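You operate a simulated robot arm through the tools that you are given. There is no shell and no other tool. Be economical: measure what you need, move in short steps, check, and stop when the job is done.

Carry out the task below with a simulated robot arm. There is one attempt and no reset: what you move stays moved.

Task
Put two of the black rubber blocks from the top of the black cart on the lower shelf of the black cart. Fetch the red tag and stand it in the inside of the green crate. Shut the tool cart drawer. Put the spring that says "70 N/mm" from the top of the grey bench on the roof of the wire cage and the spring marked "50 N/mm" on the lower shelf of the grey steering cart. Close the upper blue drawer. Do these in any order. Set down upright: red tag, spring.

The check looks at the end state, three seconds after you hand in, the way a careful person would. Anything else that was tipped, shoved, dropped, spilled or broken makes it a failure.

Robot
A 7-joint arm with a two-finger gripper on a trunk, on a base that drives. Base frame: it is fixed to the floor where the robot stands at the start and does not move with it; the origin is under the middle of the robot, x ahead of it, y to its left, z up; the surface under the hand at the start is at about z = 0.88. Readings come in m, degrees, newtons and seconds.
With the tool pointing down near the work surface it reaches from about 0.34 to 0.78 m from the robot's upright axis, wherever it stands. Its first joint turns from -143.0 to 143.0 degrees. Places, roughly: black rubber block [0.5, 0, 1]; inside of the green crate [-3, -7.7, 0.9]; lower shelf of the black cart [0.6, -0.2, 0.2]; lower shelf of the grey steering cart [-2.3, -0.8, 0.2]; red tag [-4.25, -6, 1.25]; roof of the wire cage [-4.6, -6.1, 1.1]; spring [-4.5, -1.25, 1]; tool cart drawer [0.4, -5.5, 0.6]; upper blue drawer [-4.2, -0.8, 0.7]. Payload 2.45 kg.
The tool frame sits at the grasp point between the pads (the TCP): z along the fingers, y along the line on which they close. The tips reach 0.026 m beyond it. The gripper opens to 0.096 m. The gripper's body begins 0.069 m behind the TCP.
Orientation is that of the tool frame in the base frame, as [roll, pitch, yaw] about the fixed x, y, z axes, in that order (R = Rz(yaw) Ry(pitch) Rx(roll)). With the fingers straight down and closing along the base's y, the tool's x points along the base's -x, its y along +y and its z along -z.

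Tools
- The arm moves only by the tool arm_command. Its argument "increments" is a list that holds one entry, the list of rows, each a list of 6 numbers: the shift along the tool's x, y, z in units of 40 mm (1.0 is 40 mm), then the turn, a rotation vector about the tool's x, y, z in units of 6 degrees (1.0 is 6 degrees). In form: [[[tx, ty, tz, wx, wy, wz], ...]]. A call has 1 to 20 rows; each row shifts and turns the commanded pose from where the row before left it, along the tool's axes as they then stand. "grip" is the closure, from 0 (fully open) to 1 (shut), set as the call begins (left out, the last holds). A call with a number of a shift or a turn outside -1 to 1 is refused whole. Rows are played at 5 a second. More than 0.05 m and 8.6 degrees between two rows, or a gripper value outside its range, and nothing of the call is played. A pose out of reach is approached as far as the arm can. The call stops where the force on the tool passes 40 N (or 10 N more than at its start, if that is more) or the arm is blocked; 0.2 s more then pass. The fingers move at their own pace and stop on an object; they squeeze with about 34 N. The grip force told is the motor's: it shows also when the fingers shut on nothing. Time passes only in rows, and 0.2 s behind the last, so rows that do not move let the fingers close. It gives the time, the measured TCP pose, the force on the tool (base axes), the opening and the grip force at its end, in the units of the frame above (readings bear some noise), with the torque about the TCP (base axes, N m) and any sound that the robot's microphone picked up.
- Cameras (640 x 400 px; columns grow to the right, rows downward): "scene" is now at [0.0185, 0.1404, 1.5274]; the picture's right is [-0.49, -0.87, 0.00], its down [-0.62, 0.35, -0.70] and it looks along [0.61, -0.34, -0.72] (base axes); focal length 254 px, centre (320, 200). "wrist" rides on the gripper at [0.082, 0.003, -0.098] in the tool frame; the picture's right is [-0.04, 1.00, 0.00], its down [-0.73, -0.03, -0.68] and it looks along [-0.68, -0.03, 0.73] (tool axes); focal length 256 px, centre (320, 200). There is no depth. A picture from a camera that has moved, and an enlarged one, comes with that camera's place and axes in the base frame and with its lens.
- camera(camera): a new picture of that camera. The clock stands still meanwhile.
- raise_lower(by): slides the trunk up (or, below 0, down) by that many m; the arm and the scene camera ride with it, the base frame stays. It gives what a move gives, with no picture.
- drive_base(legs): drives the robot by 1 to 6 legs, each [ahead, turn to the left] in m and degrees, along the robot's own axes; the way and the turn of a leg run together, so that a leg with both is an arc; at most 1.5 m and 180 degrees a leg. The arm and the cameras ride along, it lands a little off, and it stops where it bumps. It gives what a move gives.
- aim_head(pan, tilt): turns the head with the scene camera to pan (to the left, within 155 degrees either way) and tilt (down, from -29 to 69), counted from straight ahead of the robot. It gives what a move gives.
- zoom(camera, box): a new picture of the part [left, top, right, bottom] of that camera's present view, enlarged. The clock stands still meanwhile.
- sign_off(): hands the job in; it is judged then, once.

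Work in short steps. Places have to be worked out from the pictures, the camera data and where the tool is seen: move nearer, look again, correct. Check each grasp and each placing, and mend what went wrong. You have 186 turns and 148 pictures in all, those below and enlarged ones among them. Open the gripper and draw the arm clear of the work before you hand the job in, unless the task says otherwise.

The tools are called after "Request:" as a command line: name --argument value ..., lists and objects as JSON in quotes. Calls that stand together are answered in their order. arm_command: Moves the arm, as the interface text tells. Its arguments: {"type":"object","properties":{"increments":{"type":"array"},"grip":{"type":"number"}},"required":["increments"]} The other tools are called the same way: raise_lower (by) slides the trunk up or down; drive_base (legs) drives the base; aim_head (pan, tilt) turns the head that bears the scene camera; camera (camera) takes a picture; zoom (camera, box) takes an enlarged picture of a part of a camera's view; sign_off () hands the job in.

At the start:

```text
time: 0.0
position: [0.5697, -0.0575, 1.1263]
orientation: [-180.0, 0.0, 179.9]
force: [0.1, 0.2, 0.4]
moment: [-0.01, 0.0, 0.02]
opening: 0.0963
grasp_force: 0.0
trunk travel left (down, up): [-0.575, 0.065]
robot x, y, heading: [-0.0031, 0.0004, 0.2]
head pan, tilt: [-29.5, 45.8]
```

scene: 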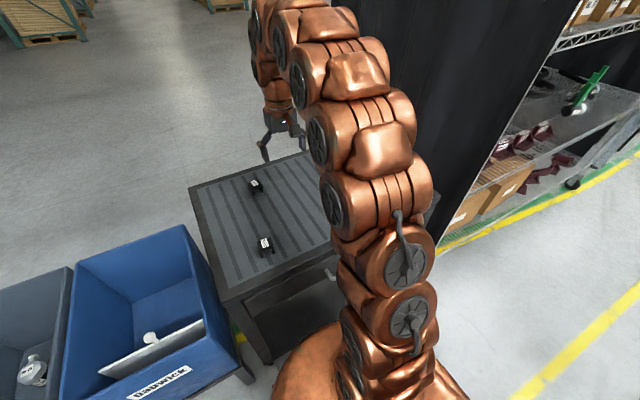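
wrist: 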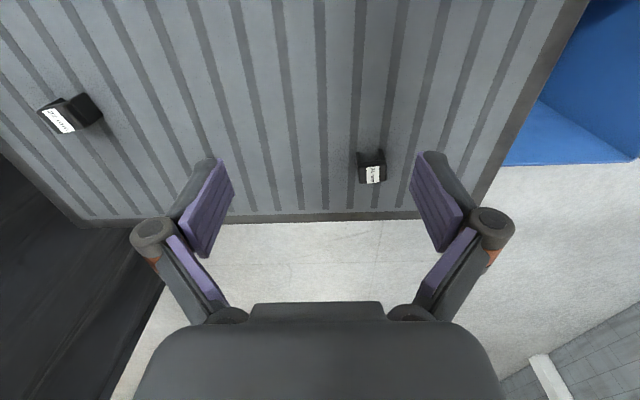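

I see two small labelled blocks ahead, and maybe a third. I'll zoom on them to read the labels.

Request:
zoom --camera "scene" --box '[180, 140, 340, 260]'

Request:
zoom --camera "wrist" --box '[0, 60, 480, 220]'

Request:
aim_head --pan 10 --tilt 45

Request:
camera --camera "scene"

```text
3.33 times, centred on (260, 200) of scene
camera zoom: at [0.0185, 0.1404, 1.5274], right [-0.49, -0.87, 0.0], down [-0.62, 0.35, -0.7], along [0.61, -0.34, -0.72], focal length 845 px, centre (520, 200)
```

zoom: 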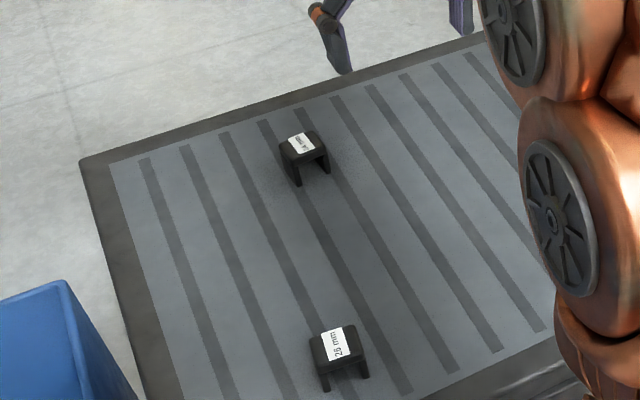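

```text
1.33 times, centred on (240, 140) of wrist
camera zoom: at [0.4895, -0.0545, 1.224], right [0.04, 1.0, 0.0], down [0.73, -0.03, 0.68], along [0.68, -0.03, -0.73], focal length 341 px, centre (427, 280)
```

zoom: 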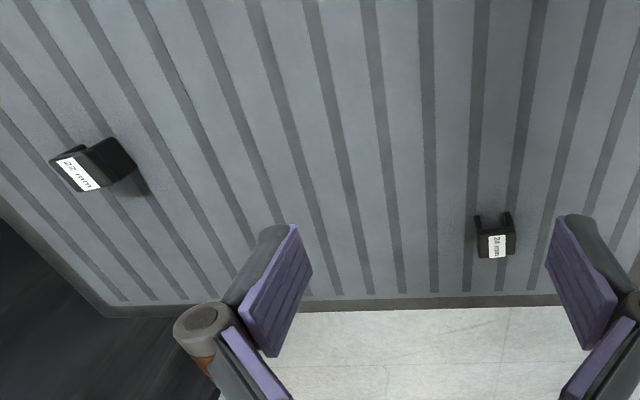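

```text
time: 1.1
position: [0.5703, -0.058, 1.1259]
orientation: [180.0, -0.1, 180.0]
force: [0.5, 0.5, 0.2]
moment: [-0.03, -0.03, 0.02]
opening: 0.096
grasp_force: 0.2
trunk travel left (down, up): [-0.575, 0.065]
robot x, y, heading: [-0.0014, 0.0048, -0.2]
head pan, tilt: [10.0, 45.0]
```

```text
143 pictures are left
camera scene: at [0.0284, 0.1942, 1.5285], right [0.17, -0.98, 0.0], down [-0.7, -0.12, -0.71], along [0.7, 0.12, -0.71], focal length 254 px, centre (320, 200)
```

scene: 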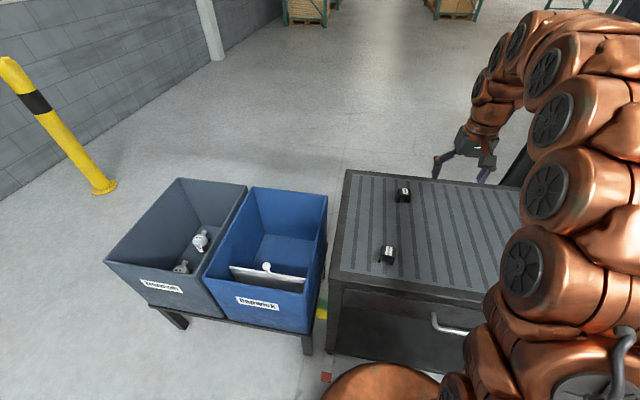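

Three U-shaped rubber blocks (26, 24 and 22 mm). The 26 mm one is about (0.46, 0.075), so I move over it and check with the wrist camera.

Request:
arm_command --increments '[[[0.9, 1, 0.4, 0, 0, 0], [0.9, 1, 0.4, 0, 0, 0], [0.85, 1, 0.4, 0, 0, 0], [0, 0.3, 0.3, 0, 0, 0], [0, 0, 0, 0, 0, 0]]]' --grip 0

Request:
camera --camera "wrist"

```text
refused: row 1 steps farther than a row can; nothing moved
```

```text
142 pictures are left
camera wrist: at [0.4896, -0.0545, 1.224], right [0.04, 1.0, 0.0], down [0.73, -0.03, 0.68], along [0.68, -0.03, -0.73], focal length 256 px, centre (320, 200)
```

wrist: 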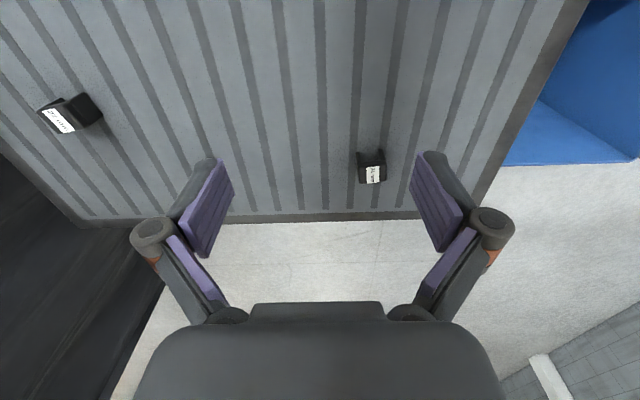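

A row may shift at most 0.05 m in total, so I resend with smaller steps.

Request:
arm_command --increments '[[[0.7, 0.85, 0.4, 0, 0, 0], [0.7, 0.85, 0.4, 0, 0, 0], [0.7, 0.85, 0.4, 0, 0, 0], [0.57, 0.77, 0.4, 0, 0, 0], [0, 0, 0, 0, 0, 0]]]' --grip 0

Request:
camera --camera "wrist"

```text
time: 2.3
position: [0.4628, 0.0761, 1.0635]
orientation: [-180.0, 0.0, 179.9]
force: [-0.5, -0.1, 0.2]
moment: [0.0, -0.01, 0.01]
opening: 0.0962
grasp_force: 0.1
trunk travel left (down, up): [-0.575, 0.065]
robot x, y, heading: [-0.0029, 0.001, -0.0]
head pan, tilt: [10.0, 45.0]
```

```text
141 pictures are left
camera wrist: at [0.3823, 0.0784, 1.1608], right [0.04, 1.0, 0.0], down [0.73, -0.03, 0.68], along [0.68, -0.03, -0.73], focal length 256 px, centre (320, 200)
```

wrist: 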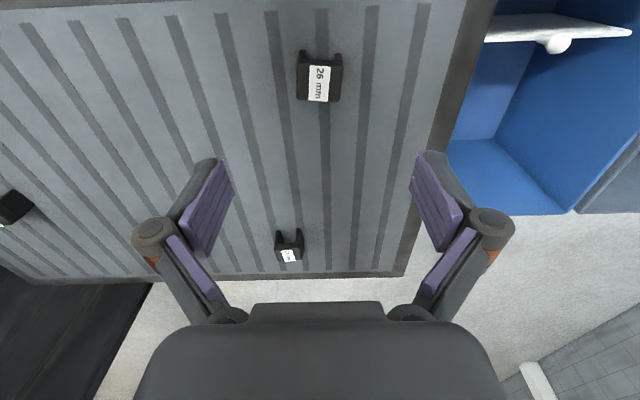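

The block is about 40 mm wide and centred under the TCP at y≈0.0745, x≈0.463. I descend and grip it.

Request:
arm_command --increments '[[[0, -0.02, 0.9, 0, 0, 0], [0, 0, 0.9, 0, 0, 0], [0, 0, 0.9, 0, 0, 0], [0, 0, 0.9, 0, 0, 0], [0, 0, 0, 0, 0, 0]]]'

Request:
arm_command --increments '[[[0, 0, 0, 0, 0, 0], [0, 0, 0, 0, 0, 0], [0, 0, 0, 0, 0, 0], [0, 0, 0, 0, 0, 0]]]' --grip 1

Request:
camera --camera "wrist"

```text
time: 3.5
position: [0.4637, 0.0741, 0.9166]
orientation: [179.9, -0.1, 179.9]
force: [0.5, -0.1, 1.3]
moment: [0.01, 0.02, 0.01]
opening: 0.0957
grasp_force: 0.0
trunk travel left (down, up): [-0.575, 0.065]
robot x, y, heading: [0.001, 0.0008, -0.1]
head pan, tilt: [10.0, 45.0]
```

```text
time: 4.5
position: [0.4628, 0.0748, 0.917]
orientation: [180.0, 0.0, 180.0]
force: [0.0, 0.4, 2.4]
moment: [0.06, 0.04, -0.05]
opening: 0.0438
grasp_force: 34.0
trunk travel left (down, up): [-0.575, 0.065]
robot x, y, heading: [0.0014, 0.0015, 0.1]
head pan, tilt: [10.0, 45.0]
```

```text
140 pictures are left
camera wrist: at [0.3834, 0.0775, 1.0157], right [0.04, 1.0, 0.0], down [0.73, -0.03, 0.68], along [0.68, -0.03, -0.73], focal length 256 px, centre (320, 200)
```

wrist: 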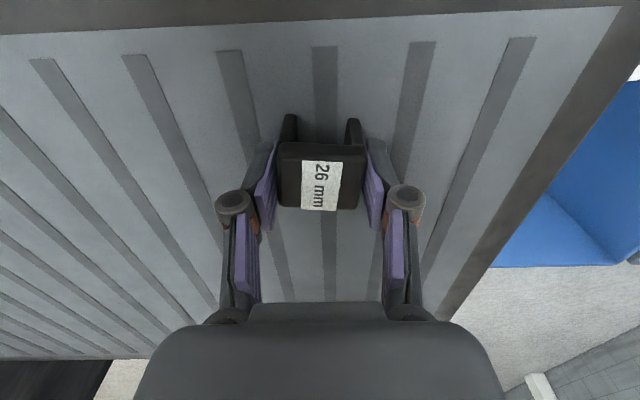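

Gripped firmly (0.044 m). I lift, back off and lower the trunk to see the lower shelf.

Request:
arm_command --increments '[[[0, 0, -1, 0, 0, 0], [0, 0, -1, 0, 0, 0], [0, 0, -1, 0, 0, 0], [0, 0, -1, 0, 0, 0]]]'

Request:
drive_base --legs '[[-0.9, 0]]'

Request:
raise_lower --by -0.5

Request:
aim_head --pan -5 --tilt 25

Request:
camera --camera "scene"

```text
time: 5.5
position: [0.4635, 0.0734, 1.0765]
orientation: [-179.9, -0.2, -180.0]
force: [0.2, 0.2, -0.2]
moment: [-0.02, 0.01, -0.01]
opening: 0.0
grasp_force: 28.5
trunk travel left (down, up): [-0.575, 0.065]
robot x, y, heading: [-0.0025, 0.0004, 0.1]
head pan, tilt: [10.0, 45.0]
```

```text
time: 10.2
position: [-0.4415, 0.0744, 1.077]
orientation: [-180.0, 0.0, -179.9]
force: [-0.2, 1.0, -0.9]
moment: [0.02, 0.01, 0.01]
opening: 0.0
grasp_force: 28.0
trunk travel left (down, up): [-0.575, 0.065]
robot x, y, heading: [-0.9033, -0.0024, 0.3]
head pan, tilt: [10.0, 45.0]
```

```text
refused: -0.5 is not a number from -0.4 to 0.4
```

```text
time: 11.1
position: [-0.441, 0.0734, 1.0768]
orientation: [-180.0, 0.0, -180.0]
force: [0.4, 1.2, -0.2]
moment: [0.06, 0.0, -0.03]
opening: 0.0
grasp_force: 28.5
trunk travel left (down, up): [-0.575, 0.065]
robot x, y, heading: [-0.9011, 0.0014, 0.1]
head pan, tilt: [-5.0, 25.0]
```

```text
139 pictures are left
camera scene: at [-0.865, 0.1714, 1.559], right [-0.08, -1.0, 0.0], down [-0.42, 0.04, -0.91], along [0.9, -0.08, -0.42], focal length 254 px, centre (320, 200)
```

scene: 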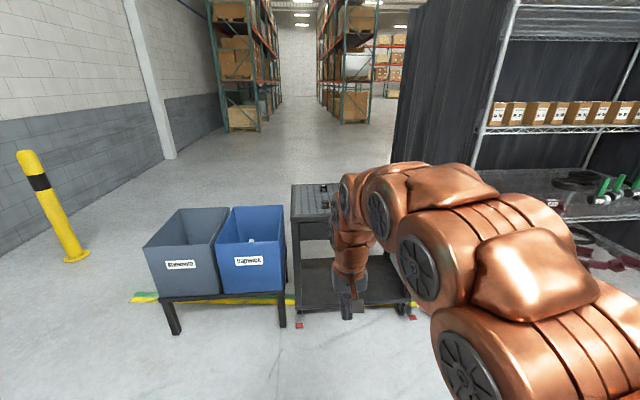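

The block slipped out during the lift (opening 0). I zoom on the cart top to see where it ended up.

Request:
zoom --camera "scene" --box '[260, 160, 420, 340]'

Request:
camera --camera "wrist"

```text
2.22 times, centred on (340, 250) of scene
camera zoom: at [-0.865, 0.1714, 1.559], right [-0.08, -1.0, 0.0], down [-0.42, 0.04, -0.91], along [0.9, -0.08, -0.42], focal length 563 px, centre (276, 89)
```

zoom: 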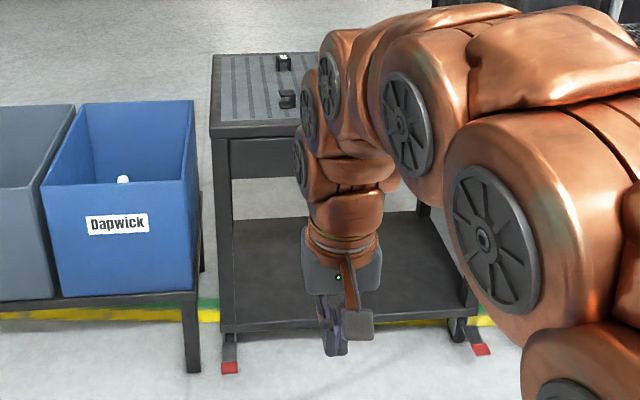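

```text
137 pictures are left
camera wrist: at [-0.5208, 0.0768, 1.1755], right [0.04, 1.0, 0.0], down [0.73, -0.03, 0.68], along [0.68, -0.03, -0.73], focal length 256 px, centre (320, 200)
```

wrist: 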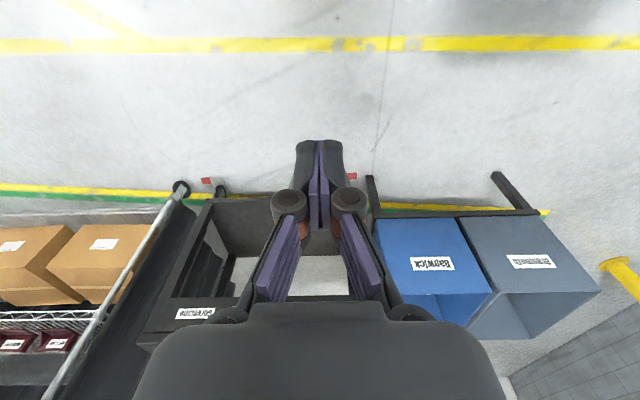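

It fell back onto the cart top, tipped over but still in place. I open the gripper, drive back in, and look.

Request:
drive_base --legs '[[0.9, 0]]'

Request:
arm_command --increments '[[[0, 0, 0, 0, 0, 0], [0, 0, 0, 0, 0, 0], [0, 0, 0, 0, 0, 0], [0, 0, 0, 0, 0, 0]]]' --grip 0

Request:
zoom --camera "wrist" --box '[240, 0, 400, 100]'

Request:
camera --camera "wrist"

```text
time: 15.7
position: [0.4496, 0.0699, 1.0768]
orientation: [-180.0, 0.0, 179.7]
force: [0.3, -0.6, 0.0]
moment: [0.01, -0.03, -0.01]
opening: 0.0002
grasp_force: 28.2
trunk travel left (down, up): [-0.575, 0.065]
robot x, y, heading: [-0.0151, -0.001, -0.2]
head pan, tilt: [-5.0, 25.0]
```

```text
time: 16.7
position: [0.4497, 0.0692, 1.0756]
orientation: [-180.0, 0.0, 179.7]
force: [-0.6, -0.4, 0.0]
moment: [0.03, 0.0, 0.04]
opening: 0.0923
grasp_force: 0.1
trunk travel left (down, up): [-0.575, 0.065]
robot x, y, heading: [-0.0164, 0.0003, -0.1]
head pan, tilt: [-5.0, 25.0]
```

```text
4.00 times, centred on (320, 50) of wrist
camera zoom: at [0.369, 0.0727, 1.1755], right [0.05, 1.0, 0.0], down [0.73, -0.03, 0.68], along [0.68, -0.03, -0.73], focal length 1024 px, centre (320, 800)
```

zoom: 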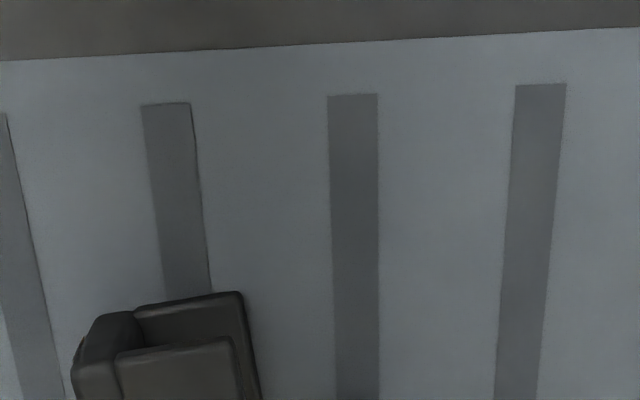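

```text
135 pictures are left
camera wrist: at [0.369, 0.0727, 1.1755], right [0.05, 1.0, 0.0], down [0.73, -0.03, 0.68], along [0.68, -0.03, -0.73], focal length 256 px, centre (320, 200)
```

wrist: 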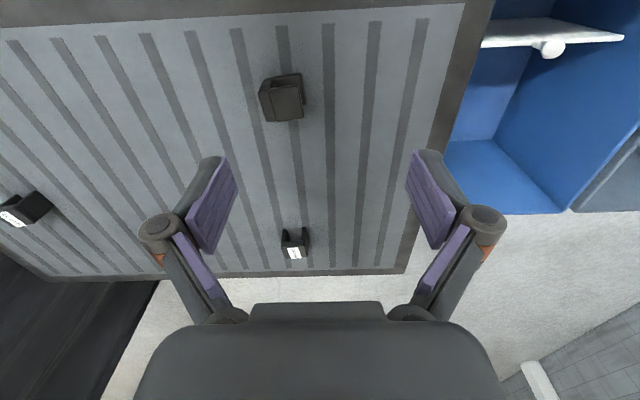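

Request:
zoom --camera "wrist" --box '[220, 50, 380, 150]'

```text
4.00 times, centred on (300, 100) of wrist
camera zoom: at [0.369, 0.0727, 1.1755], right [0.05, 1.0, 0.0], down [0.73, -0.03, 0.68], along [0.68, -0.03, -0.73], focal length 1024 px, centre (400, 600)
```

zoom: 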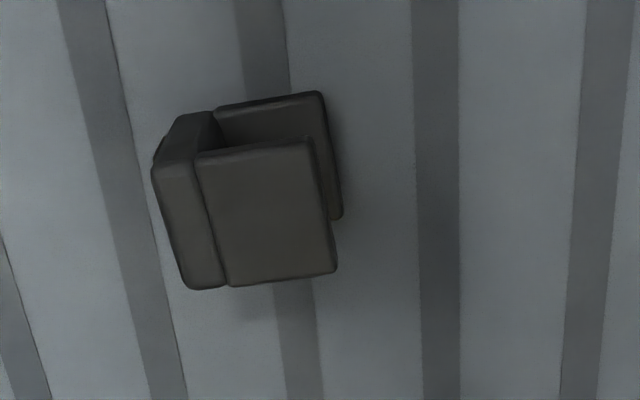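

The block now lies on its side, with its U opening toward +y, at about (0.466, 0.030) and yawed about 8°. I rotate the tool to grip across its solid x faces.

Request:
arm_command --increments '[[[-0.4, -0.98, 0, 0, 0, 0], [0, 0, 0, 0, 0, 0.98], [0, 0, 0, 0, 0, 0.98], [0, 0, 0, 0, 0, 0.98], [0, 0, 0, 0, 0, 0.98], [0, 0, 0, 0, 0, 0.98], [0, 0, 0, 0, 0, 0.98], [0, 0, 0, 0, 0, 0.98], [0, 0, 0, 0, 0, 0.98], [0, 0, 0, 0, 0, 0.98], [0, 0, 0, 0, 0, 0.98], [0, 0, 0, 0, 0, 0.98], [0, 0, 0, 0, 0, 0.98], [0, 0, 0, 0, 0, 0.98], [0, 0, 0, 0, 0, 0.98], [0, 0, 0, 0, 0, 0]]]'

Request:
camera --camera "wrist"

```text
time: 20.1
position: [0.4644, 0.0303, 1.0766]
orientation: [-180.0, -0.1, 97.3]
force: [-0.1, -0.4, 0.0]
moment: [0.0, -0.01, 0.0]
opening: 0.0959
grasp_force: 0.0
trunk travel left (down, up): [-0.575, 0.065]
robot x, y, heading: [-0.016, -0.0012, -0.3]
head pan, tilt: [-5.0, 25.0]
```

```text
133 pictures are left
camera wrist: at [0.4591, 0.1111, 1.1752], right [1.0, 0.09, 0.0], down [0.06, -0.73, 0.68], along [0.06, -0.68, -0.73], focal length 256 px, centre (320, 200)
```

wrist: 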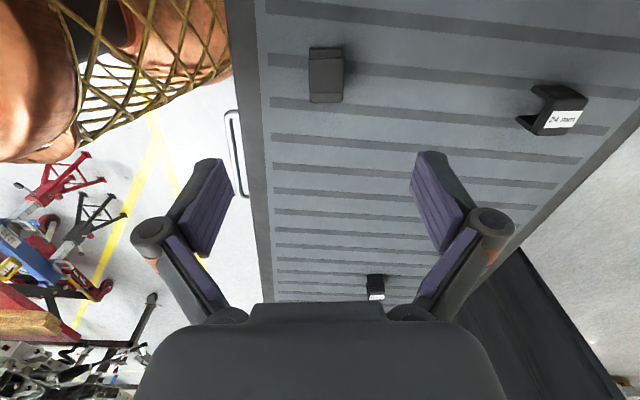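

The block is well aligned between the fingers. I descend to z≈0.912 and grip.

Request:
arm_command --increments '[[[0, 0.13, 0.9, 0, 0, 0], [0, 0, 0.9, 0, 0, 0], [0, 0, 0.9, 0, 0, 0], [0, 0, 0.9, 0, 0, 0], [0, 0, 0.5, 0, 0, 0], [0, 0, 0, 0, 0, 0]]]'

Request:
arm_command --increments '[[[0, 0, 0, 0, 0, 0], [0, 0, 0, 0, 0, 0], [0, 0, 0, 0, 0, 0], [0, 0, 0, 0, 0, 0], [0, 0, 0, 0, 0, 0], [0, 0, -0.3, 0, 0, 0], [0, 0, -0.3, 0, 0, 0], [0, 0, 0, 0, 0, 0]]]' --grip 1

Request:
camera --camera "wrist"

```text
time: 21.5
position: [0.4703, 0.0314, 0.9134]
orientation: [180.0, 0.0, 97.3]
force: [-0.1, -0.1, 0.5]
moment: [-0.01, 0.0, -0.01]
opening: 0.0959
grasp_force: 0.1
trunk travel left (down, up): [-0.575, 0.065]
robot x, y, heading: [-0.0123, 0.002, -0.2]
head pan, tilt: [-5.0, 25.0]
```

```text
time: 23.3
position: [0.4697, 0.03, 0.9378]
orientation: [-179.9, -0.1, 97.4]
force: [0.1, 0.8, 0.1]
moment: [0.02, 0.0, 0.01]
opening: 0.0329
grasp_force: 33.8
trunk travel left (down, up): [-0.575, 0.065]
robot x, y, heading: [-0.0181, 0.0008, -0.4]
head pan, tilt: [-5.0, 25.0]
```

```text
132 pictures are left
camera wrist: at [0.4638, 0.1114, 1.0357], right [1.0, 0.09, 0.0], down [0.07, -0.73, 0.68], along [0.06, -0.68, -0.73], focal length 256 px, centre (320, 200)
```

wrist: 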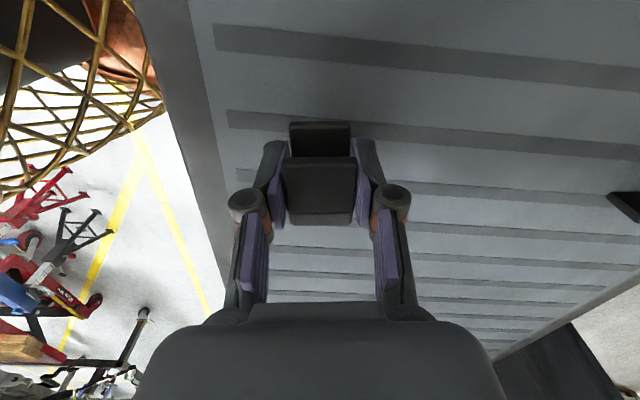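

The block is held. I turn it so its solid faces point along ±y, set it down, then regrasp with a tilted tool so it stays flat when I reach under the cart top.

Request:
arm_command --increments '[[[0, 0, -0.4, 0, 0, 0], [0, 0, 0, 0, 0, -0.985], [0, 0, 0, 0, 0, -0.985], [0, 0, 0, 0, 0, -0.985], [0, 0, 0, 0, 0, -0.985], [0, 0, 0, 0, 0, -0.985], [0, 0, 0, 0, 0, -0.985], [0, 0, 0, 0, 0, -0.985], [0, 0, 0, 0, 0, -0.985], [0, 0, 0, 0, 0, -0.985], [0, 0, 0, 0, 0, -0.985], [0, 0, 0, 0, 0, -0.985], [0, 0, 0, 0, 0, -0.985], [0, 0, 0, 0, 0, -0.985], [0, 0, 0, 0, 0, -0.985], [0, 0, 0.4, 0, 0, 0], [0, 0, 0.4, 0, 0, 0], [0, 0, 0.18, 0, 0, 0], [0, 0, 0, 0, 0, 0]]]'

Request:
camera --camera "wrist"

```text
time: 27.3
position: [0.47, 0.0317, 0.9147]
orientation: [-180.0, 0.1, -179.9]
force: [0.3, 0.9, -0.9]
moment: [0.01, -0.02, 0.01]
opening: 0.0331
grasp_force: 33.6
trunk travel left (down, up): [-0.575, 0.065]
robot x, y, heading: [-0.0146, -0.0021, -0.3]
head pan, tilt: [-5.0, 25.0]
```

```text
131 pictures are left
camera wrist: at [0.3898, 0.0338, 1.0129], right [0.04, 1.0, 0.0], down [0.73, -0.03, 0.68], along [0.68, -0.03, -0.73], focal length 256 px, centre (320, 200)
```

wrist: 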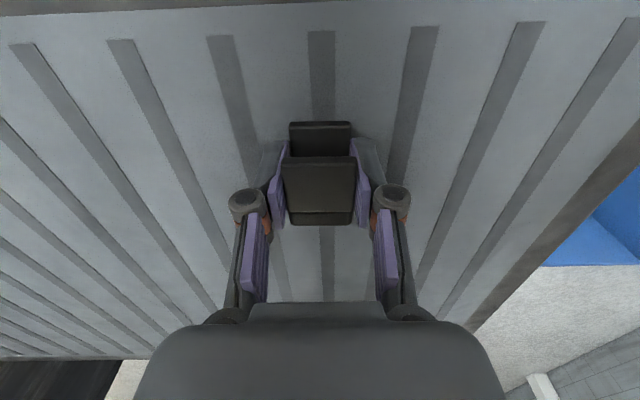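

Now on the table. I open, tilt the tool 35° forward about the TCP and grip again.

Request:
arm_command --increments '[[[0, 0, 0, 0, 0, 0], [0, 0, 0, 0, 0, 0], [0, 0, 0, 0, 0, 0], [0, 0, 0, 0, -0.97, 0], [0, 0, 0, 0, -0.97, 0], [0, 0, 0, 0, -0.97, 0], [0, 0, 0, 0, -0.97, 0], [0, 0, 0, 0, -0.97, 0], [0, 0, 0, 0, -0.97, 0], [0, 0, 0, 0, 0, 0]]]' --grip 0

Request:
arm_command --increments '[[[0, 0, 0, 0, 0, 0], [0, 0, 0, 0, 0, 0], [0, 0, 0, 0, 0, 0], [0, 0, 0, 0, 0, 0], [0, 0, 0, 0, 0, 0], [0, 0, 0, 0, 0, 0]]]' --grip 1

Request:
camera --camera "wrist"

```text
time: 29.5
position: [0.5089, 0.0352, 0.9253]
orientation: [-179.9, 34.8, -179.9]
force: [-0.7, -0.4, -0.3]
moment: [0.03, -0.01, 0.02]
opening: 0.096
grasp_force: 0.0
out of reach, approached as far as the arm can: row 8, 9
trunk travel left (down, up): [-0.575, 0.065]
robot x, y, heading: [-0.0165, -0.0021, -0.4]
head pan, tilt: [-5.0, 25.0]
```

```text
time: 30.9
position: [0.509, 0.0351, 0.9266]
orientation: [-179.9, 34.7, -179.9]
force: [-0.3, -1.6, 0.3]
moment: [0.03, 0.01, 0.01]
opening: 0.0001
grasp_force: 28.4
trunk travel left (down, up): [-0.575, 0.065]
robot x, y, heading: [-0.0158, -0.0002, -0.1]
head pan, tilt: [-5.0, 25.0]
```

```text
130 pictures are left
camera wrist: at [0.3873, 0.0379, 0.9603], right [0.03, 1.0, 0.02], down [0.22, -0.03, 0.98], along [0.98, -0.03, -0.22], focal length 256 px, centre (320, 200)
```

wrist: 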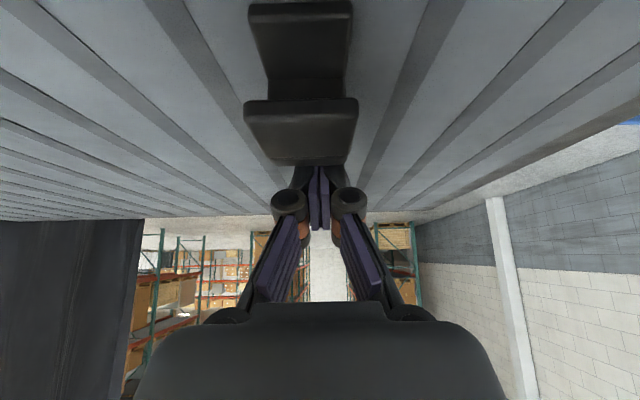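

With the tilt the arm was too close in, so it drifted forward and closed past the block without touching it. I lift, open, and back the base 0.2 m.

Request:
arm_command --increments '[[[-0.574, 0, -0.819, 0, 0, 0], [-0.574, 0, -0.819, 0, 0, 0], [-0.574, 0, -0.819, 0, 0, 0]]]'

Request:
arm_command --increments '[[[0, 0, 0, 0, 0, 0], [0, 0, 0, 0, 0, 0], [0, 0, 0, 0, 0, 0], [0, 0, 0, 0, 0, 0]]]' --grip 0

Request:
drive_base --legs '[[-0.2, 0]]'

Request:
camera --camera "wrist"

```text
time: 31.7
position: [0.5092, 0.035, 1.0456]
orientation: [180.0, 34.8, -179.9]
force: [0.0, 0.0, 0.3]
moment: [0.02, 0.05, 0.03]
opening: 0.0002
grasp_force: 28.9
trunk travel left (down, up): [-0.575, 0.065]
robot x, y, heading: [-0.0145, -0.0032, -0.4]
head pan, tilt: [-5.0, 25.0]
```

```text
time: 32.7
position: [0.51, 0.0342, 1.046]
orientation: [-180.0, 34.9, -179.8]
force: [0.8, 0.2, 1.7]
moment: [0.02, 0.0, 0.01]
opening: 0.0923
grasp_force: 0.1
trunk travel left (down, up): [-0.575, 0.065]
robot x, y, heading: [-0.0131, -0.0019, -0.2]
head pan, tilt: [-5.0, 25.0]
```

```text
time: 34.3
position: [0.3083, 0.0365, 1.0459]
orientation: [-180.0, 34.8, -179.8]
force: [1.0, -0.3, -0.1]
moment: [-0.01, -0.02, 0.01]
opening: 0.0963
grasp_force: 0.2
trunk travel left (down, up): [-0.575, 0.065]
robot x, y, heading: [-0.2183, -0.0011, -0.2]
head pan, tilt: [-5.0, 25.0]
```

```text
129 pictures are left
camera wrist: at [0.1874, 0.0395, 1.0801], right [0.03, 1.0, 0.02], down [0.21, -0.03, 0.98], along [0.98, -0.02, -0.21], focal length 256 px, centre (320, 200)
```

wrist: 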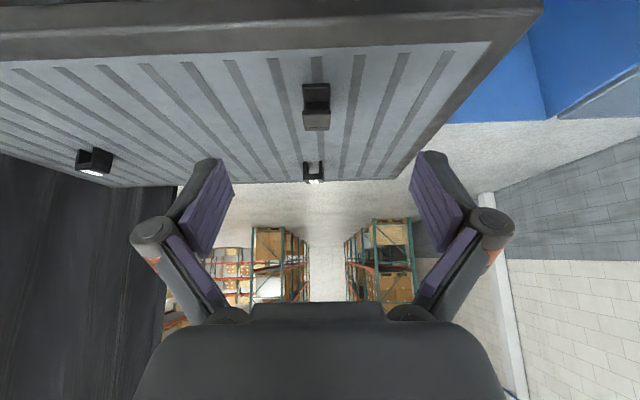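

The block is centred on the tool's plane. I move forward over it, then straight down.

Request:
arm_command --increments '[[[-0.83, -0.09, 0.58, 0, 0, 0], [-0.83, 0, 0.58, 0, 0, 0], [-0.83, 0, 0.58, 0, 0, 0], [-0.83, 0, 0.58, 0, 0, 0], [0.47, 0, 0.67, 0, 0, 0], [0.47, 0, 0.67, 0, 0, 0], [0.47, 0, 0.67, 0, 0, 0], [0.46, 0, 0.66, 0, 0, 0], [0, 0, 0, 0, 0, 0]]]'

Request:
camera --camera "wrist"

```text
time: 36.3
position: [0.4709, 0.0344, 0.9164]
orientation: [180.0, 34.8, -179.9]
force: [-0.1, -0.2, 0.3]
moment: [0.0, -0.01, 0.01]
opening: 0.0959
grasp_force: 0.0
trunk travel left (down, up): [-0.575, 0.065]
robot x, y, heading: [-0.2182, 0.0027, -0.4]
head pan, tilt: [-5.0, 25.0]
```

```text
128 pictures are left
camera wrist: at [0.3492, 0.0371, 0.9502], right [0.03, 1.0, 0.02], down [0.21, -0.03, 0.98], along [0.98, -0.02, -0.21], focal length 256 px, centre (320, 200)
```

wrist: 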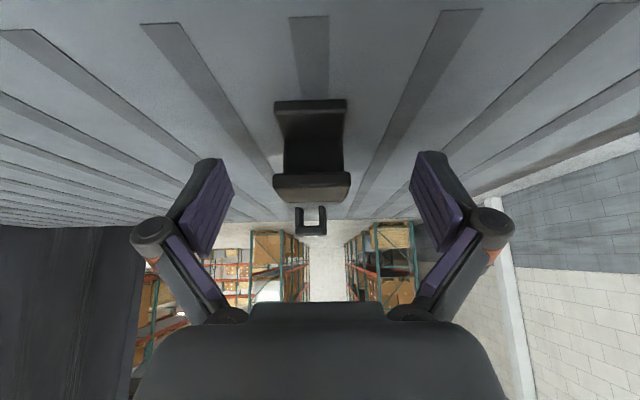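

The block lies between the fingers. I grip and lift gently.

Request:
arm_command --increments '[[[0, 0, 0, 0, 0, 0], [0, 0, 0, 0, 0, 0], [0, 0, 0, 0, 0, 0], [0, 0, 0, 0, 0, 0], [0, 0, 0, 0, 0, 0], [-0.2, 0, -0.28, 0, 0, 0], [-0.3, 0, -0.42, 0, 0, 0], [-0.3, 0, -0.42, 0, 0, 0], [-0.3, 0, -0.42, 0, 0, 0], [0, 0, 0, 0, 0, 0]]]' --grip 1

Request:
camera --camera "wrist"

```text
time: 38.5
position: [0.4713, 0.0354, 0.9917]
orientation: [180.0, 34.9, -179.8]
force: [-0.6, -0.3, -0.7]
moment: [-0.04, 0.0, -0.02]
opening: 0.033
grasp_force: 33.9
trunk travel left (down, up): [-0.575, 0.065]
robot x, y, heading: [-0.2167, -0.0015, -0.5]
head pan, tilt: [-5.0, 25.0]
```

```text
127 pictures are left
camera wrist: at [0.3504, 0.0372, 1.0257], right [0.03, 1.0, 0.02], down [0.21, -0.03, 0.98], along [0.98, -0.02, -0.21], focal length 256 px, centre (320, 200)
```

wrist: 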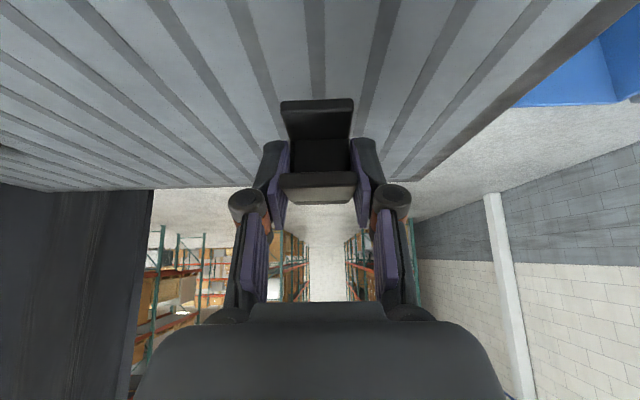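

Held well (0.033 m). I back off 0.4 m and lower the trunk to shelf height.

Request:
drive_base --legs '[[-0.4, 0]]'

Request:
raise_lower --by -0.4

Request:
raise_lower --by -0.17

Request:
aim_head --pan -5 --tilt 35

Request:
camera --camera "scene"

Request:
camera --camera "wrist"

```text
time: 41.0
position: [0.0718, 0.0355, 0.9908]
orientation: [-179.9, 35.0, -179.9]
force: [-0.5, 0.3, 0.2]
moment: [0.02, -0.01, -0.01]
opening: 0.0332
grasp_force: 34.0
trunk travel left (down, up): [-0.575, 0.065]
robot x, y, heading: [-0.6154, -0.0021, -0.1]
head pan, tilt: [-5.0, 25.0]
```

```text
time: 44.9
position: [0.0719, 0.0357, 0.5918]
orientation: [180.0, 35.0, -179.9]
force: [-0.8, -0.3, -0.3]
moment: [0.0, 0.0, -0.05]
opening: 0.0331
grasp_force: 33.7
trunk travel left (down, up): [-0.175, 0.465]
robot x, y, heading: [-0.6141, 0.0011, -0.0]
head pan, tilt: [-5.0, 25.0]
```

```text
time: 46.8
position: [0.072, 0.0359, 0.4214]
orientation: [180.0, 34.9, -180.0]
force: [0.2, -0.2, -1.6]
moment: [0.01, 0.01, 0.0]
opening: 0.033
grasp_force: 34.0
trunk travel left (down, up): [-0.005, 0.635]
robot x, y, heading: [-0.6143, 0.0011, -0.3]
head pan, tilt: [-5.0, 25.0]
```

```text
time: 47.5
position: [0.0714, 0.0355, 0.4222]
orientation: [180.0, 34.9, -180.0]
force: [-0.5, 0.9, -0.8]
moment: [0.0, 0.01, -0.02]
opening: 0.0333
grasp_force: 34.6
trunk travel left (down, up): [-0.005, 0.635]
robot x, y, heading: [-0.6181, 0.003, -0.5]
head pan, tilt: [-5.0, 35.0]
```

```text
126 pictures are left
camera scene: at [-0.5782, 0.1728, 0.9734], right [-0.09, -1.0, 0.0], down [-0.57, 0.05, -0.82], along [0.82, -0.08, -0.57], focal length 254 px, centre (320, 200)
```

scene: 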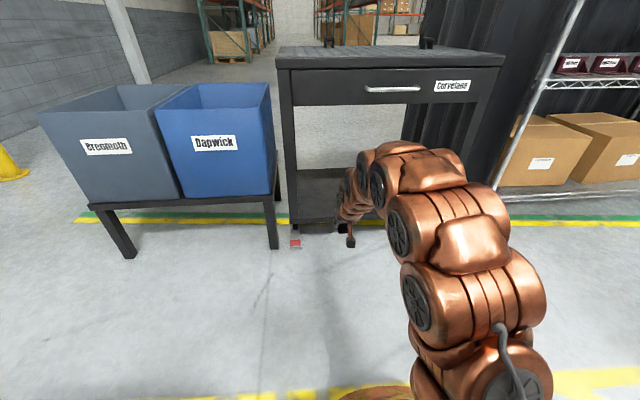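

```text
125 pictures are left
camera wrist: at [-0.0491, 0.0381, 0.4555], right [0.03, 1.0, 0.02], down [0.21, -0.03, 0.98], along [0.98, -0.03, -0.21], focal length 256 px, centre (320, 200)
```

wrist: 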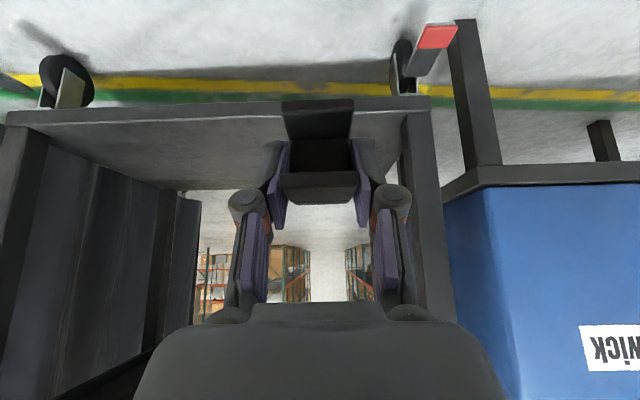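

The shelf's front edge is near x≈0.355, its top at z≈0.21–0.24. I drive in 0.38 m with the block above the shelf, still outside the wrist's reach of the posts.

Request:
drive_base --legs '[[0.38, 0]]'

Request:
camera --camera "wrist"

Request:
camera --camera "scene"

```text
time: 49.9
position: [0.4511, 0.0331, 0.4217]
orientation: [179.9, 35.0, -180.0]
force: [0.3, 0.7, -0.3]
moment: [0.0, 0.02, 0.0]
opening: 0.0328
grasp_force: 34.7
trunk travel left (down, up): [-0.005, 0.635]
robot x, y, heading: [-0.2377, -0.0009, -0.6]
head pan, tilt: [-5.0, 35.0]
```

```text
124 pictures are left
camera wrist: at [0.3294, 0.0349, 0.4556], right [0.03, 1.0, 0.02], down [0.21, -0.03, 0.98], along [0.98, -0.03, -0.21], focal length 256 px, centre (320, 200)
```

wrist: 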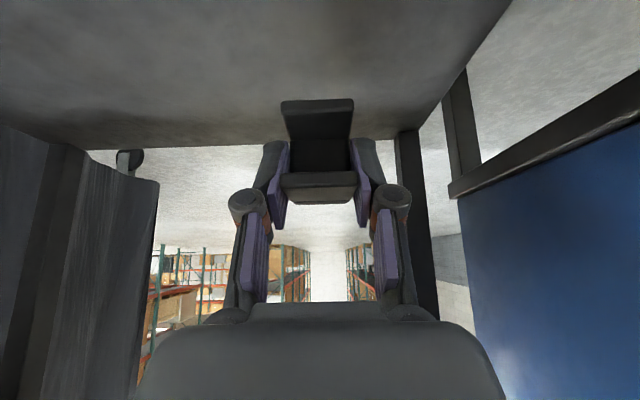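

```text
123 pictures are left
camera scene: at [-0.1994, 0.1704, 0.9733], right [-0.09, -1.0, 0.0], down [-0.57, 0.05, -0.82], along [0.82, -0.08, -0.57], focal length 254 px, centre (320, 200)
```

scene: 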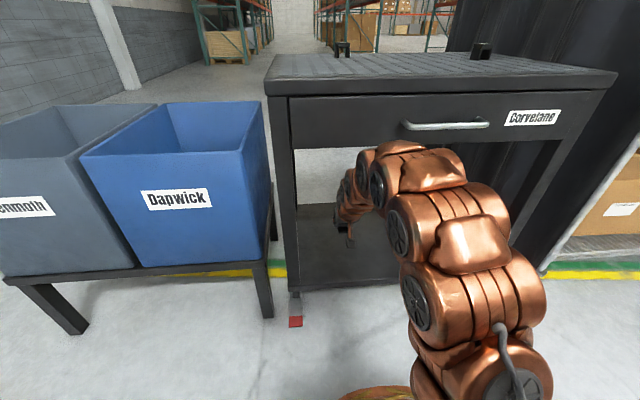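

The block is over the shelf interior. I lower it to about z=0.28, then feel for contact.

Request:
arm_command --increments '[[[0.5, 0, 0.72, 0, 0, 0], [0.5, 0, 0.72, 0, 0, 0], [0.5, 0, 0.72, 0, 0, 0], [0.5, 0, 0.72, 0, 0, 0], [0, 0, 0, 0, 0, 0]]]'

Request:
camera --camera "wrist"

```text
time: 51.1
position: [0.4514, 0.0325, 0.2811]
orientation: [179.9, 34.9, 179.9]
force: [0.2, -0.5, -0.2]
moment: [0.02, 0.04, 0.04]
opening: 0.0331
grasp_force: 34.0
trunk travel left (down, up): [-0.005, 0.635]
robot x, y, heading: [-0.2385, -0.0036, -0.3]
head pan, tilt: [-5.0, 35.0]
```

```text
122 pictures are left
camera wrist: at [0.3304, 0.0354, 0.3146], right [0.03, 1.0, 0.02], down [0.21, -0.03, 0.98], along [0.98, -0.03, -0.21], focal length 256 px, centre (320, 200)
```

wrist: 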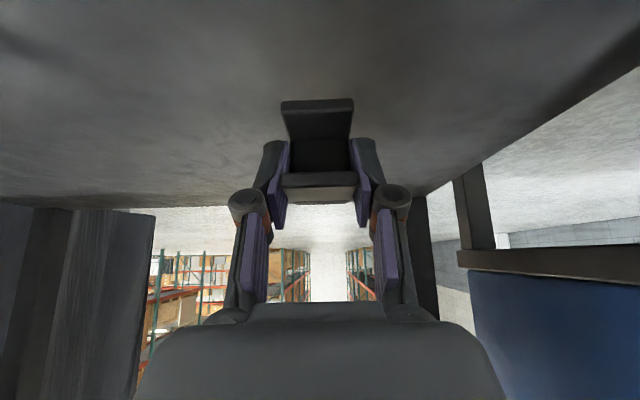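

The shelf top looks to be at z≈0.215, so contact should come near TCP z≈0.25. I creep down.

Request:
arm_command --increments '[[[0.1, 0, 0.143, 0, 0, 0], [0.1, 0, 0.143, 0, 0, 0], [0.1, 0, 0.143, 0, 0, 0], [0, 0, 0, 0, 0, 0]]]'

Request:
arm_command --increments '[[[0.05, 0, 0.07, 0, 0, 0], [0, 0, 0, 0, 0, 0]]]'

Request:
arm_command --increments '[[[0.05, 0, 0.07, 0, 0, 0], [0, 0, 0, 0, 0, 0]]]'

Request:
camera --camera "wrist"

```text
time: 52.1
position: [0.4518, 0.0332, 0.2601]
orientation: [-179.9, 35.0, 180.0]
force: [-0.4, 0.0, -1.1]
moment: [-0.04, -0.01, -0.01]
opening: 0.0332
grasp_force: 34.2
trunk travel left (down, up): [-0.005, 0.635]
robot x, y, heading: [-0.2363, 0.0001, -0.3]
head pan, tilt: [-5.0, 35.0]
```

```text
time: 52.7
position: [0.4518, 0.032, 0.2569]
orientation: [180.0, 35.0, 180.0]
force: [0.3, 0.2, -0.7]
moment: [0.02, -0.05, 0.0]
opening: 0.0329
grasp_force: 33.8
trunk travel left (down, up): [-0.005, 0.635]
robot x, y, heading: [-0.2399, -0.0025, -0.6]
head pan, tilt: [-5.0, 35.0]
```

```text
time: 53.3
position: [0.4502, 0.0312, 0.2532]
orientation: [179.9, 34.9, 180.0]
force: [0.2, 0.2, -1.4]
moment: [-0.03, 0.01, -0.05]
opening: 0.0331
grasp_force: 34.0
trunk travel left (down, up): [-0.005, 0.635]
robot x, y, heading: [-0.2371, -0.0007, -0.2]
head pan, tilt: [-5.0, 35.0]
```

```text
121 pictures are left
camera wrist: at [0.3295, 0.0346, 0.2874], right [0.03, 1.0, 0.02], down [0.21, -0.03, 0.98], along [0.98, -0.03, -0.21], focal length 256 px, centre (320, 200)
```

wrist: 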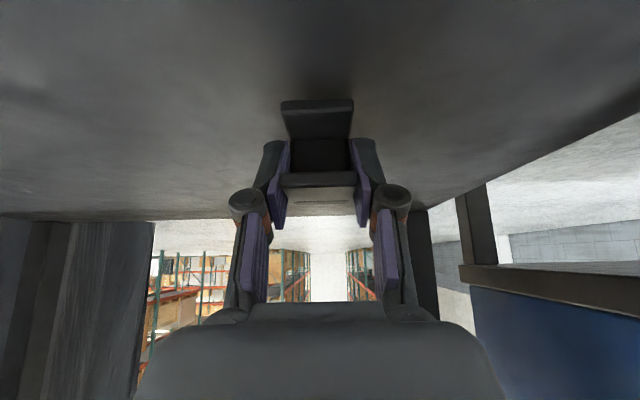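

No contact yet. I keep creeping down with a slow multi-row move that stops on force.

Request:
arm_command --increments '[[[0.05, 0, 0.07, 0, 0, 0], [0, 0, 0, 0, 0, 0]]]'

Request:
arm_command --increments '[[[0.05, 0, 0.07, 0, 0, 0], [0, 0, 0, 0, 0, 0]]]'

Request:
arm_command --increments '[[[0.05, 0, 0.07, 0, 0, 0], [0, 0, 0, 0, 0, 0]]]'

Request:
camera --camera "wrist"

```text
time: 53.9
position: [0.451, 0.0314, 0.2508]
orientation: [-180.0, 34.8, 179.9]
force: [0.1, 0.8, -1.1]
moment: [-0.02, -0.03, 0.02]
opening: 0.0331
grasp_force: 34.4
trunk travel left (down, up): [-0.005, 0.635]
robot x, y, heading: [-0.2358, -0.0018, -0.4]
head pan, tilt: [-5.0, 35.0]
```

```text
time: 54.5
position: [0.4511, 0.0322, 0.2466]
orientation: [180.0, 35.0, -180.0]
force: [0.0, -0.2, -0.1]
moment: [0.0, 0.05, 0.01]
opening: 0.0331
grasp_force: 33.7
trunk travel left (down, up): [-0.005, 0.635]
robot x, y, heading: [-0.2347, -0.0033, -0.4]
head pan, tilt: [-5.0, 35.0]
```

```text
time: 55.1
position: [0.4508, 0.033, 0.2418]
orientation: [180.0, 35.0, 180.0]
force: [0.3, -0.8, -0.7]
moment: [0.03, -0.01, 0.02]
opening: 0.0331
grasp_force: 33.8
trunk travel left (down, up): [-0.005, 0.635]
robot x, y, heading: [-0.2384, -0.0007, -0.1]
head pan, tilt: [-5.0, 35.0]
```

```text
120 pictures are left
camera wrist: at [0.3297, 0.035, 0.2769], right [0.03, 1.0, 0.02], down [0.21, -0.03, 0.98], along [0.98, -0.03, -0.21], focal length 256 px, centre (320, 200)
```

wrist: 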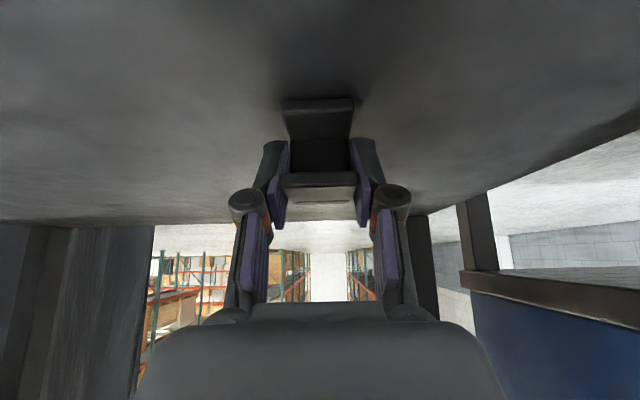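

Still no contact, though the shadow is closing. I creep further.

Request:
arm_command --increments '[[[0.05, 0, 0.07, 0, 0, 0], [0, 0, 0, 0, 0, 0]]]'

Request:
arm_command --increments '[[[0.05, 0, 0.07, 0, 0, 0], [0, 0, 0, 0, 0, 0]]]'

Request:
arm_command --increments '[[[0.04, 0, 0.06, 0, 0, 0], [0, 0, 0, 0, 0, 0]]]'

```text
time: 55.7
position: [0.4514, 0.0321, 0.2412]
orientation: [180.0, 35.0, -179.9]
force: [-13.1, -0.5, 21.7]
moment: [-0.04, 0.36, 0.01]
opening: 0.0332
grasp_force: 33.6
trunk travel left (down, up): [-0.005, 0.635]
robot x, y, heading: [-0.2373, -0.001, -0.6]
head pan, tilt: [-5.0, 35.0]
```

```text
time: 56.0
position: [0.4527, 0.0321, 0.2396]
orientation: [-179.9, 35.3, 180.0]
force: [-5.4, -0.6, 14.8]
moment: [0.01, -0.04, 0.0]
opening: 0.0331
grasp_force: 34.2
trunk travel left (down, up): [-0.005, 0.635]
robot x, y, heading: [-0.2383, -0.0057, -0.5]
head pan, tilt: [-5.0, 35.0]
stopped in row 1: the force on the tool passed its limit at 42 N (the readings are from after the stop); the commanded pose is now the measured one
```

```text
time: 56.5
position: [0.4543, 0.0333, 0.2402]
orientation: [179.9, 35.6, 180.0]
force: [-5.2, -0.4, 15.7]
moment: [-0.05, 0.01, 0.0]
opening: 0.0329
grasp_force: 33.9
trunk travel left (down, up): [-0.005, 0.635]
robot x, y, heading: [-0.2354, -0.0015, -0.2]
head pan, tilt: [-5.0, 35.0]
stopped in row 2: the force on the tool passed its limit at 42 N (the readings are from after the stop); the commanded pose is now the measured one
```

Contact made on the shelf. I release and retreat along the tool axis.

Request:
arm_command --increments '[[[0, 0, 0, 0, 0, 0], [0, 0, 0, 0, 0, 0], [0, 0, 0, 0, 0, 0], [0, 0, 0, 0, 0, 0], [0, 0, -0.5, 0, 0, 0], [0, 0, -0.8, 0, 0, 0], [0, 0, -1, 0, 0, 0], [0, 0, -1, 0, 0, 0], [0, 0, 0, 0, 0, 0]]]' --grip 0

Request:
camera --camera "wrist"

```text
time: 58.5
position: [0.3771, 0.0323, 0.3459]
orientation: [-180.0, 35.3, -180.0]
force: [0.4, 0.1, 0.3]
moment: [0.0, 0.0, -0.01]
opening: 0.0959
grasp_force: 0.2
trunk travel left (down, up): [-0.005, 0.635]
robot x, y, heading: [-0.2368, -0.0022, -0.5]
head pan, tilt: [-5.0, 35.0]
```

```text
119 pictures are left
camera wrist: at [0.2555, 0.0349, 0.3792], right [0.03, 1.0, 0.02], down [0.21, -0.03, 0.98], along [0.98, -0.03, -0.21], focal length 256 px, centre (320, 200)
```

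wrist: 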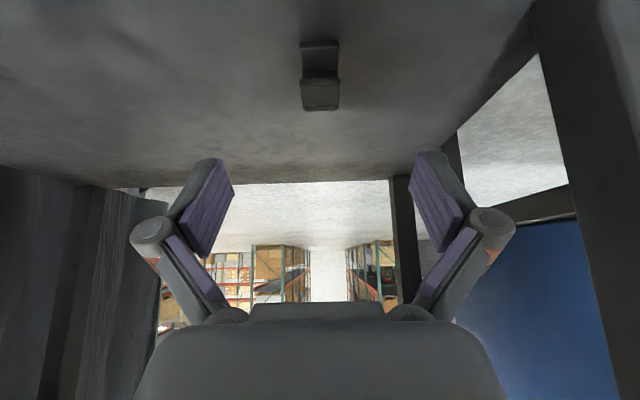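

First block is on the shelf. I back off, raise the trunk, then set the tool back to pointing down with fingers closing along x.

Request:
drive_base --legs '[[-0.35, 0]]'

Request:
raise_lower --by 0.4

Request:
raise_lower --by 0.2

Request:
arm_command --increments '[[[-0.574, 0, -0.819, 0, 0, 0], [-0.574, 0, -0.819, 0, 0, 0], [0, 0, 0, 0, 0.98, 0], [0, 0, 0, 0, 0.98, 0], [0, 0, 0, 0, 0.98, 0], [0, 0, 0, 0, 0.98, 0], [0, 0, 0, 0, 0.98, 0], [0, 0, 0, 0, 0.98, 0]]]'

Request:
arm_command --increments '[[[0, 0, 0, 0, 0, 1], [0, 0, 0, 0, 0, 1], [0, 0, 0, 0, 0, 1], [0, 0, 0, 0, 0, 1], [0, 0, 0, 0, 0, 1], [0, 0, 0, 0, 0, 1], [0, 0, 0, 0, 0, 1], [0, 0, 0, 0, 0, 1], [0, 0, 0, 0, 0, 1], [0, 0, 0, 0, 0, 1], [0, 0, 0, 0, 0, 1], [0, 0, 0, 0, 0, 1], [0, 0, 0, 0, 0, 1], [0, 0, 0, 0, 0, 1], [0, 0, 0, 0, 0, 1], [0, 0, 0, 0, 0, 0]]]'

Request:
drive_base --legs '[[0.57, 0]]'

Request:
camera --camera "wrist"

```text
time: 60.8
position: [0.024, 0.0348, 0.3466]
orientation: [180.0, 35.3, 179.9]
force: [-0.7, -0.2, -0.6]
moment: [0.0, -0.02, 0.0]
opening: 0.096
grasp_force: 0.1
trunk travel left (down, up): [-0.005, 0.635]
robot x, y, heading: [-0.5903, -0.0004, -0.3]
head pan, tilt: [-5.0, 35.0]
```

```text
time: 64.6
position: [0.0233, 0.0326, 0.7461]
orientation: [179.9, 35.4, 179.9]
force: [-0.5, 0.2, -0.7]
moment: [-0.01, 0.03, 0.03]
opening: 0.0959
grasp_force: 0.1
trunk travel left (down, up): [-0.405, 0.235]
robot x, y, heading: [-0.5913, 0.0009, -0.4]
head pan, tilt: [-5.0, 35.0]
```

```text
time: 66.8
position: [0.0249, 0.0345, 0.9461]
orientation: [180.0, 35.2, 179.9]
force: [0.4, -0.5, 0.4]
moment: [-0.01, 0.0, 0.0]
opening: 0.0961
grasp_force: 0.1
trunk travel left (down, up): [-0.605, 0.035]
robot x, y, heading: [-0.5905, 0.0014, -0.3]
head pan, tilt: [-5.0, 35.0]
```

```text
time: 68.6
position: [0.0228, 0.0342, 1.0259]
orientation: [-180.0, -0.1, -180.0]
force: [-0.3, 0.4, -0.1]
moment: [0.05, -0.04, -0.02]
opening: 0.096
grasp_force: 0.1
trunk travel left (down, up): [-0.605, 0.035]
robot x, y, heading: [-0.59, 0.0021, -0.6]
head pan, tilt: [-5.0, 35.0]
```

```text
time: 72.0
position: [0.0226, 0.034, 1.0268]
orientation: [179.9, 0.0, 90.0]
force: [-1.0, 0.2, -0.6]
moment: [-0.01, -0.03, -0.01]
opening: 0.096
grasp_force: 0.1
trunk travel left (down, up): [-0.605, 0.035]
robot x, y, heading: [-0.5915, 0.0011, -0.3]
head pan, tilt: [-5.0, 35.0]
```

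```text
time: 75.2
position: [0.5897, 0.0346, 1.0275]
orientation: [179.8, 0.0, 90.2]
force: [-0.6, 0.3, 0.1]
moment: [-0.01, -0.01, 0.0]
opening: 0.0957
grasp_force: 0.1
trunk travel left (down, up): [-0.605, 0.035]
robot x, y, heading: [-0.0258, -0.0011, -0.4]
head pan, tilt: [-5.0, 35.0]
```

```text
118 pictures are left
camera wrist: at [0.5935, 0.1149, 1.1249], right [1.0, -0.04, 0.0], down [-0.03, -0.73, 0.68], along [-0.02, -0.68, -0.73], focal length 256 px, centre (320, 200)
```

wrist: 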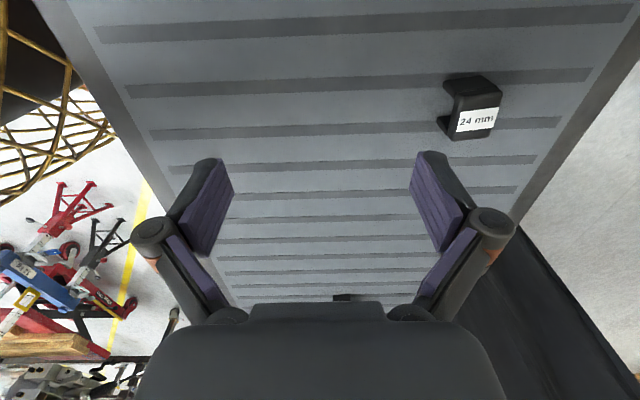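

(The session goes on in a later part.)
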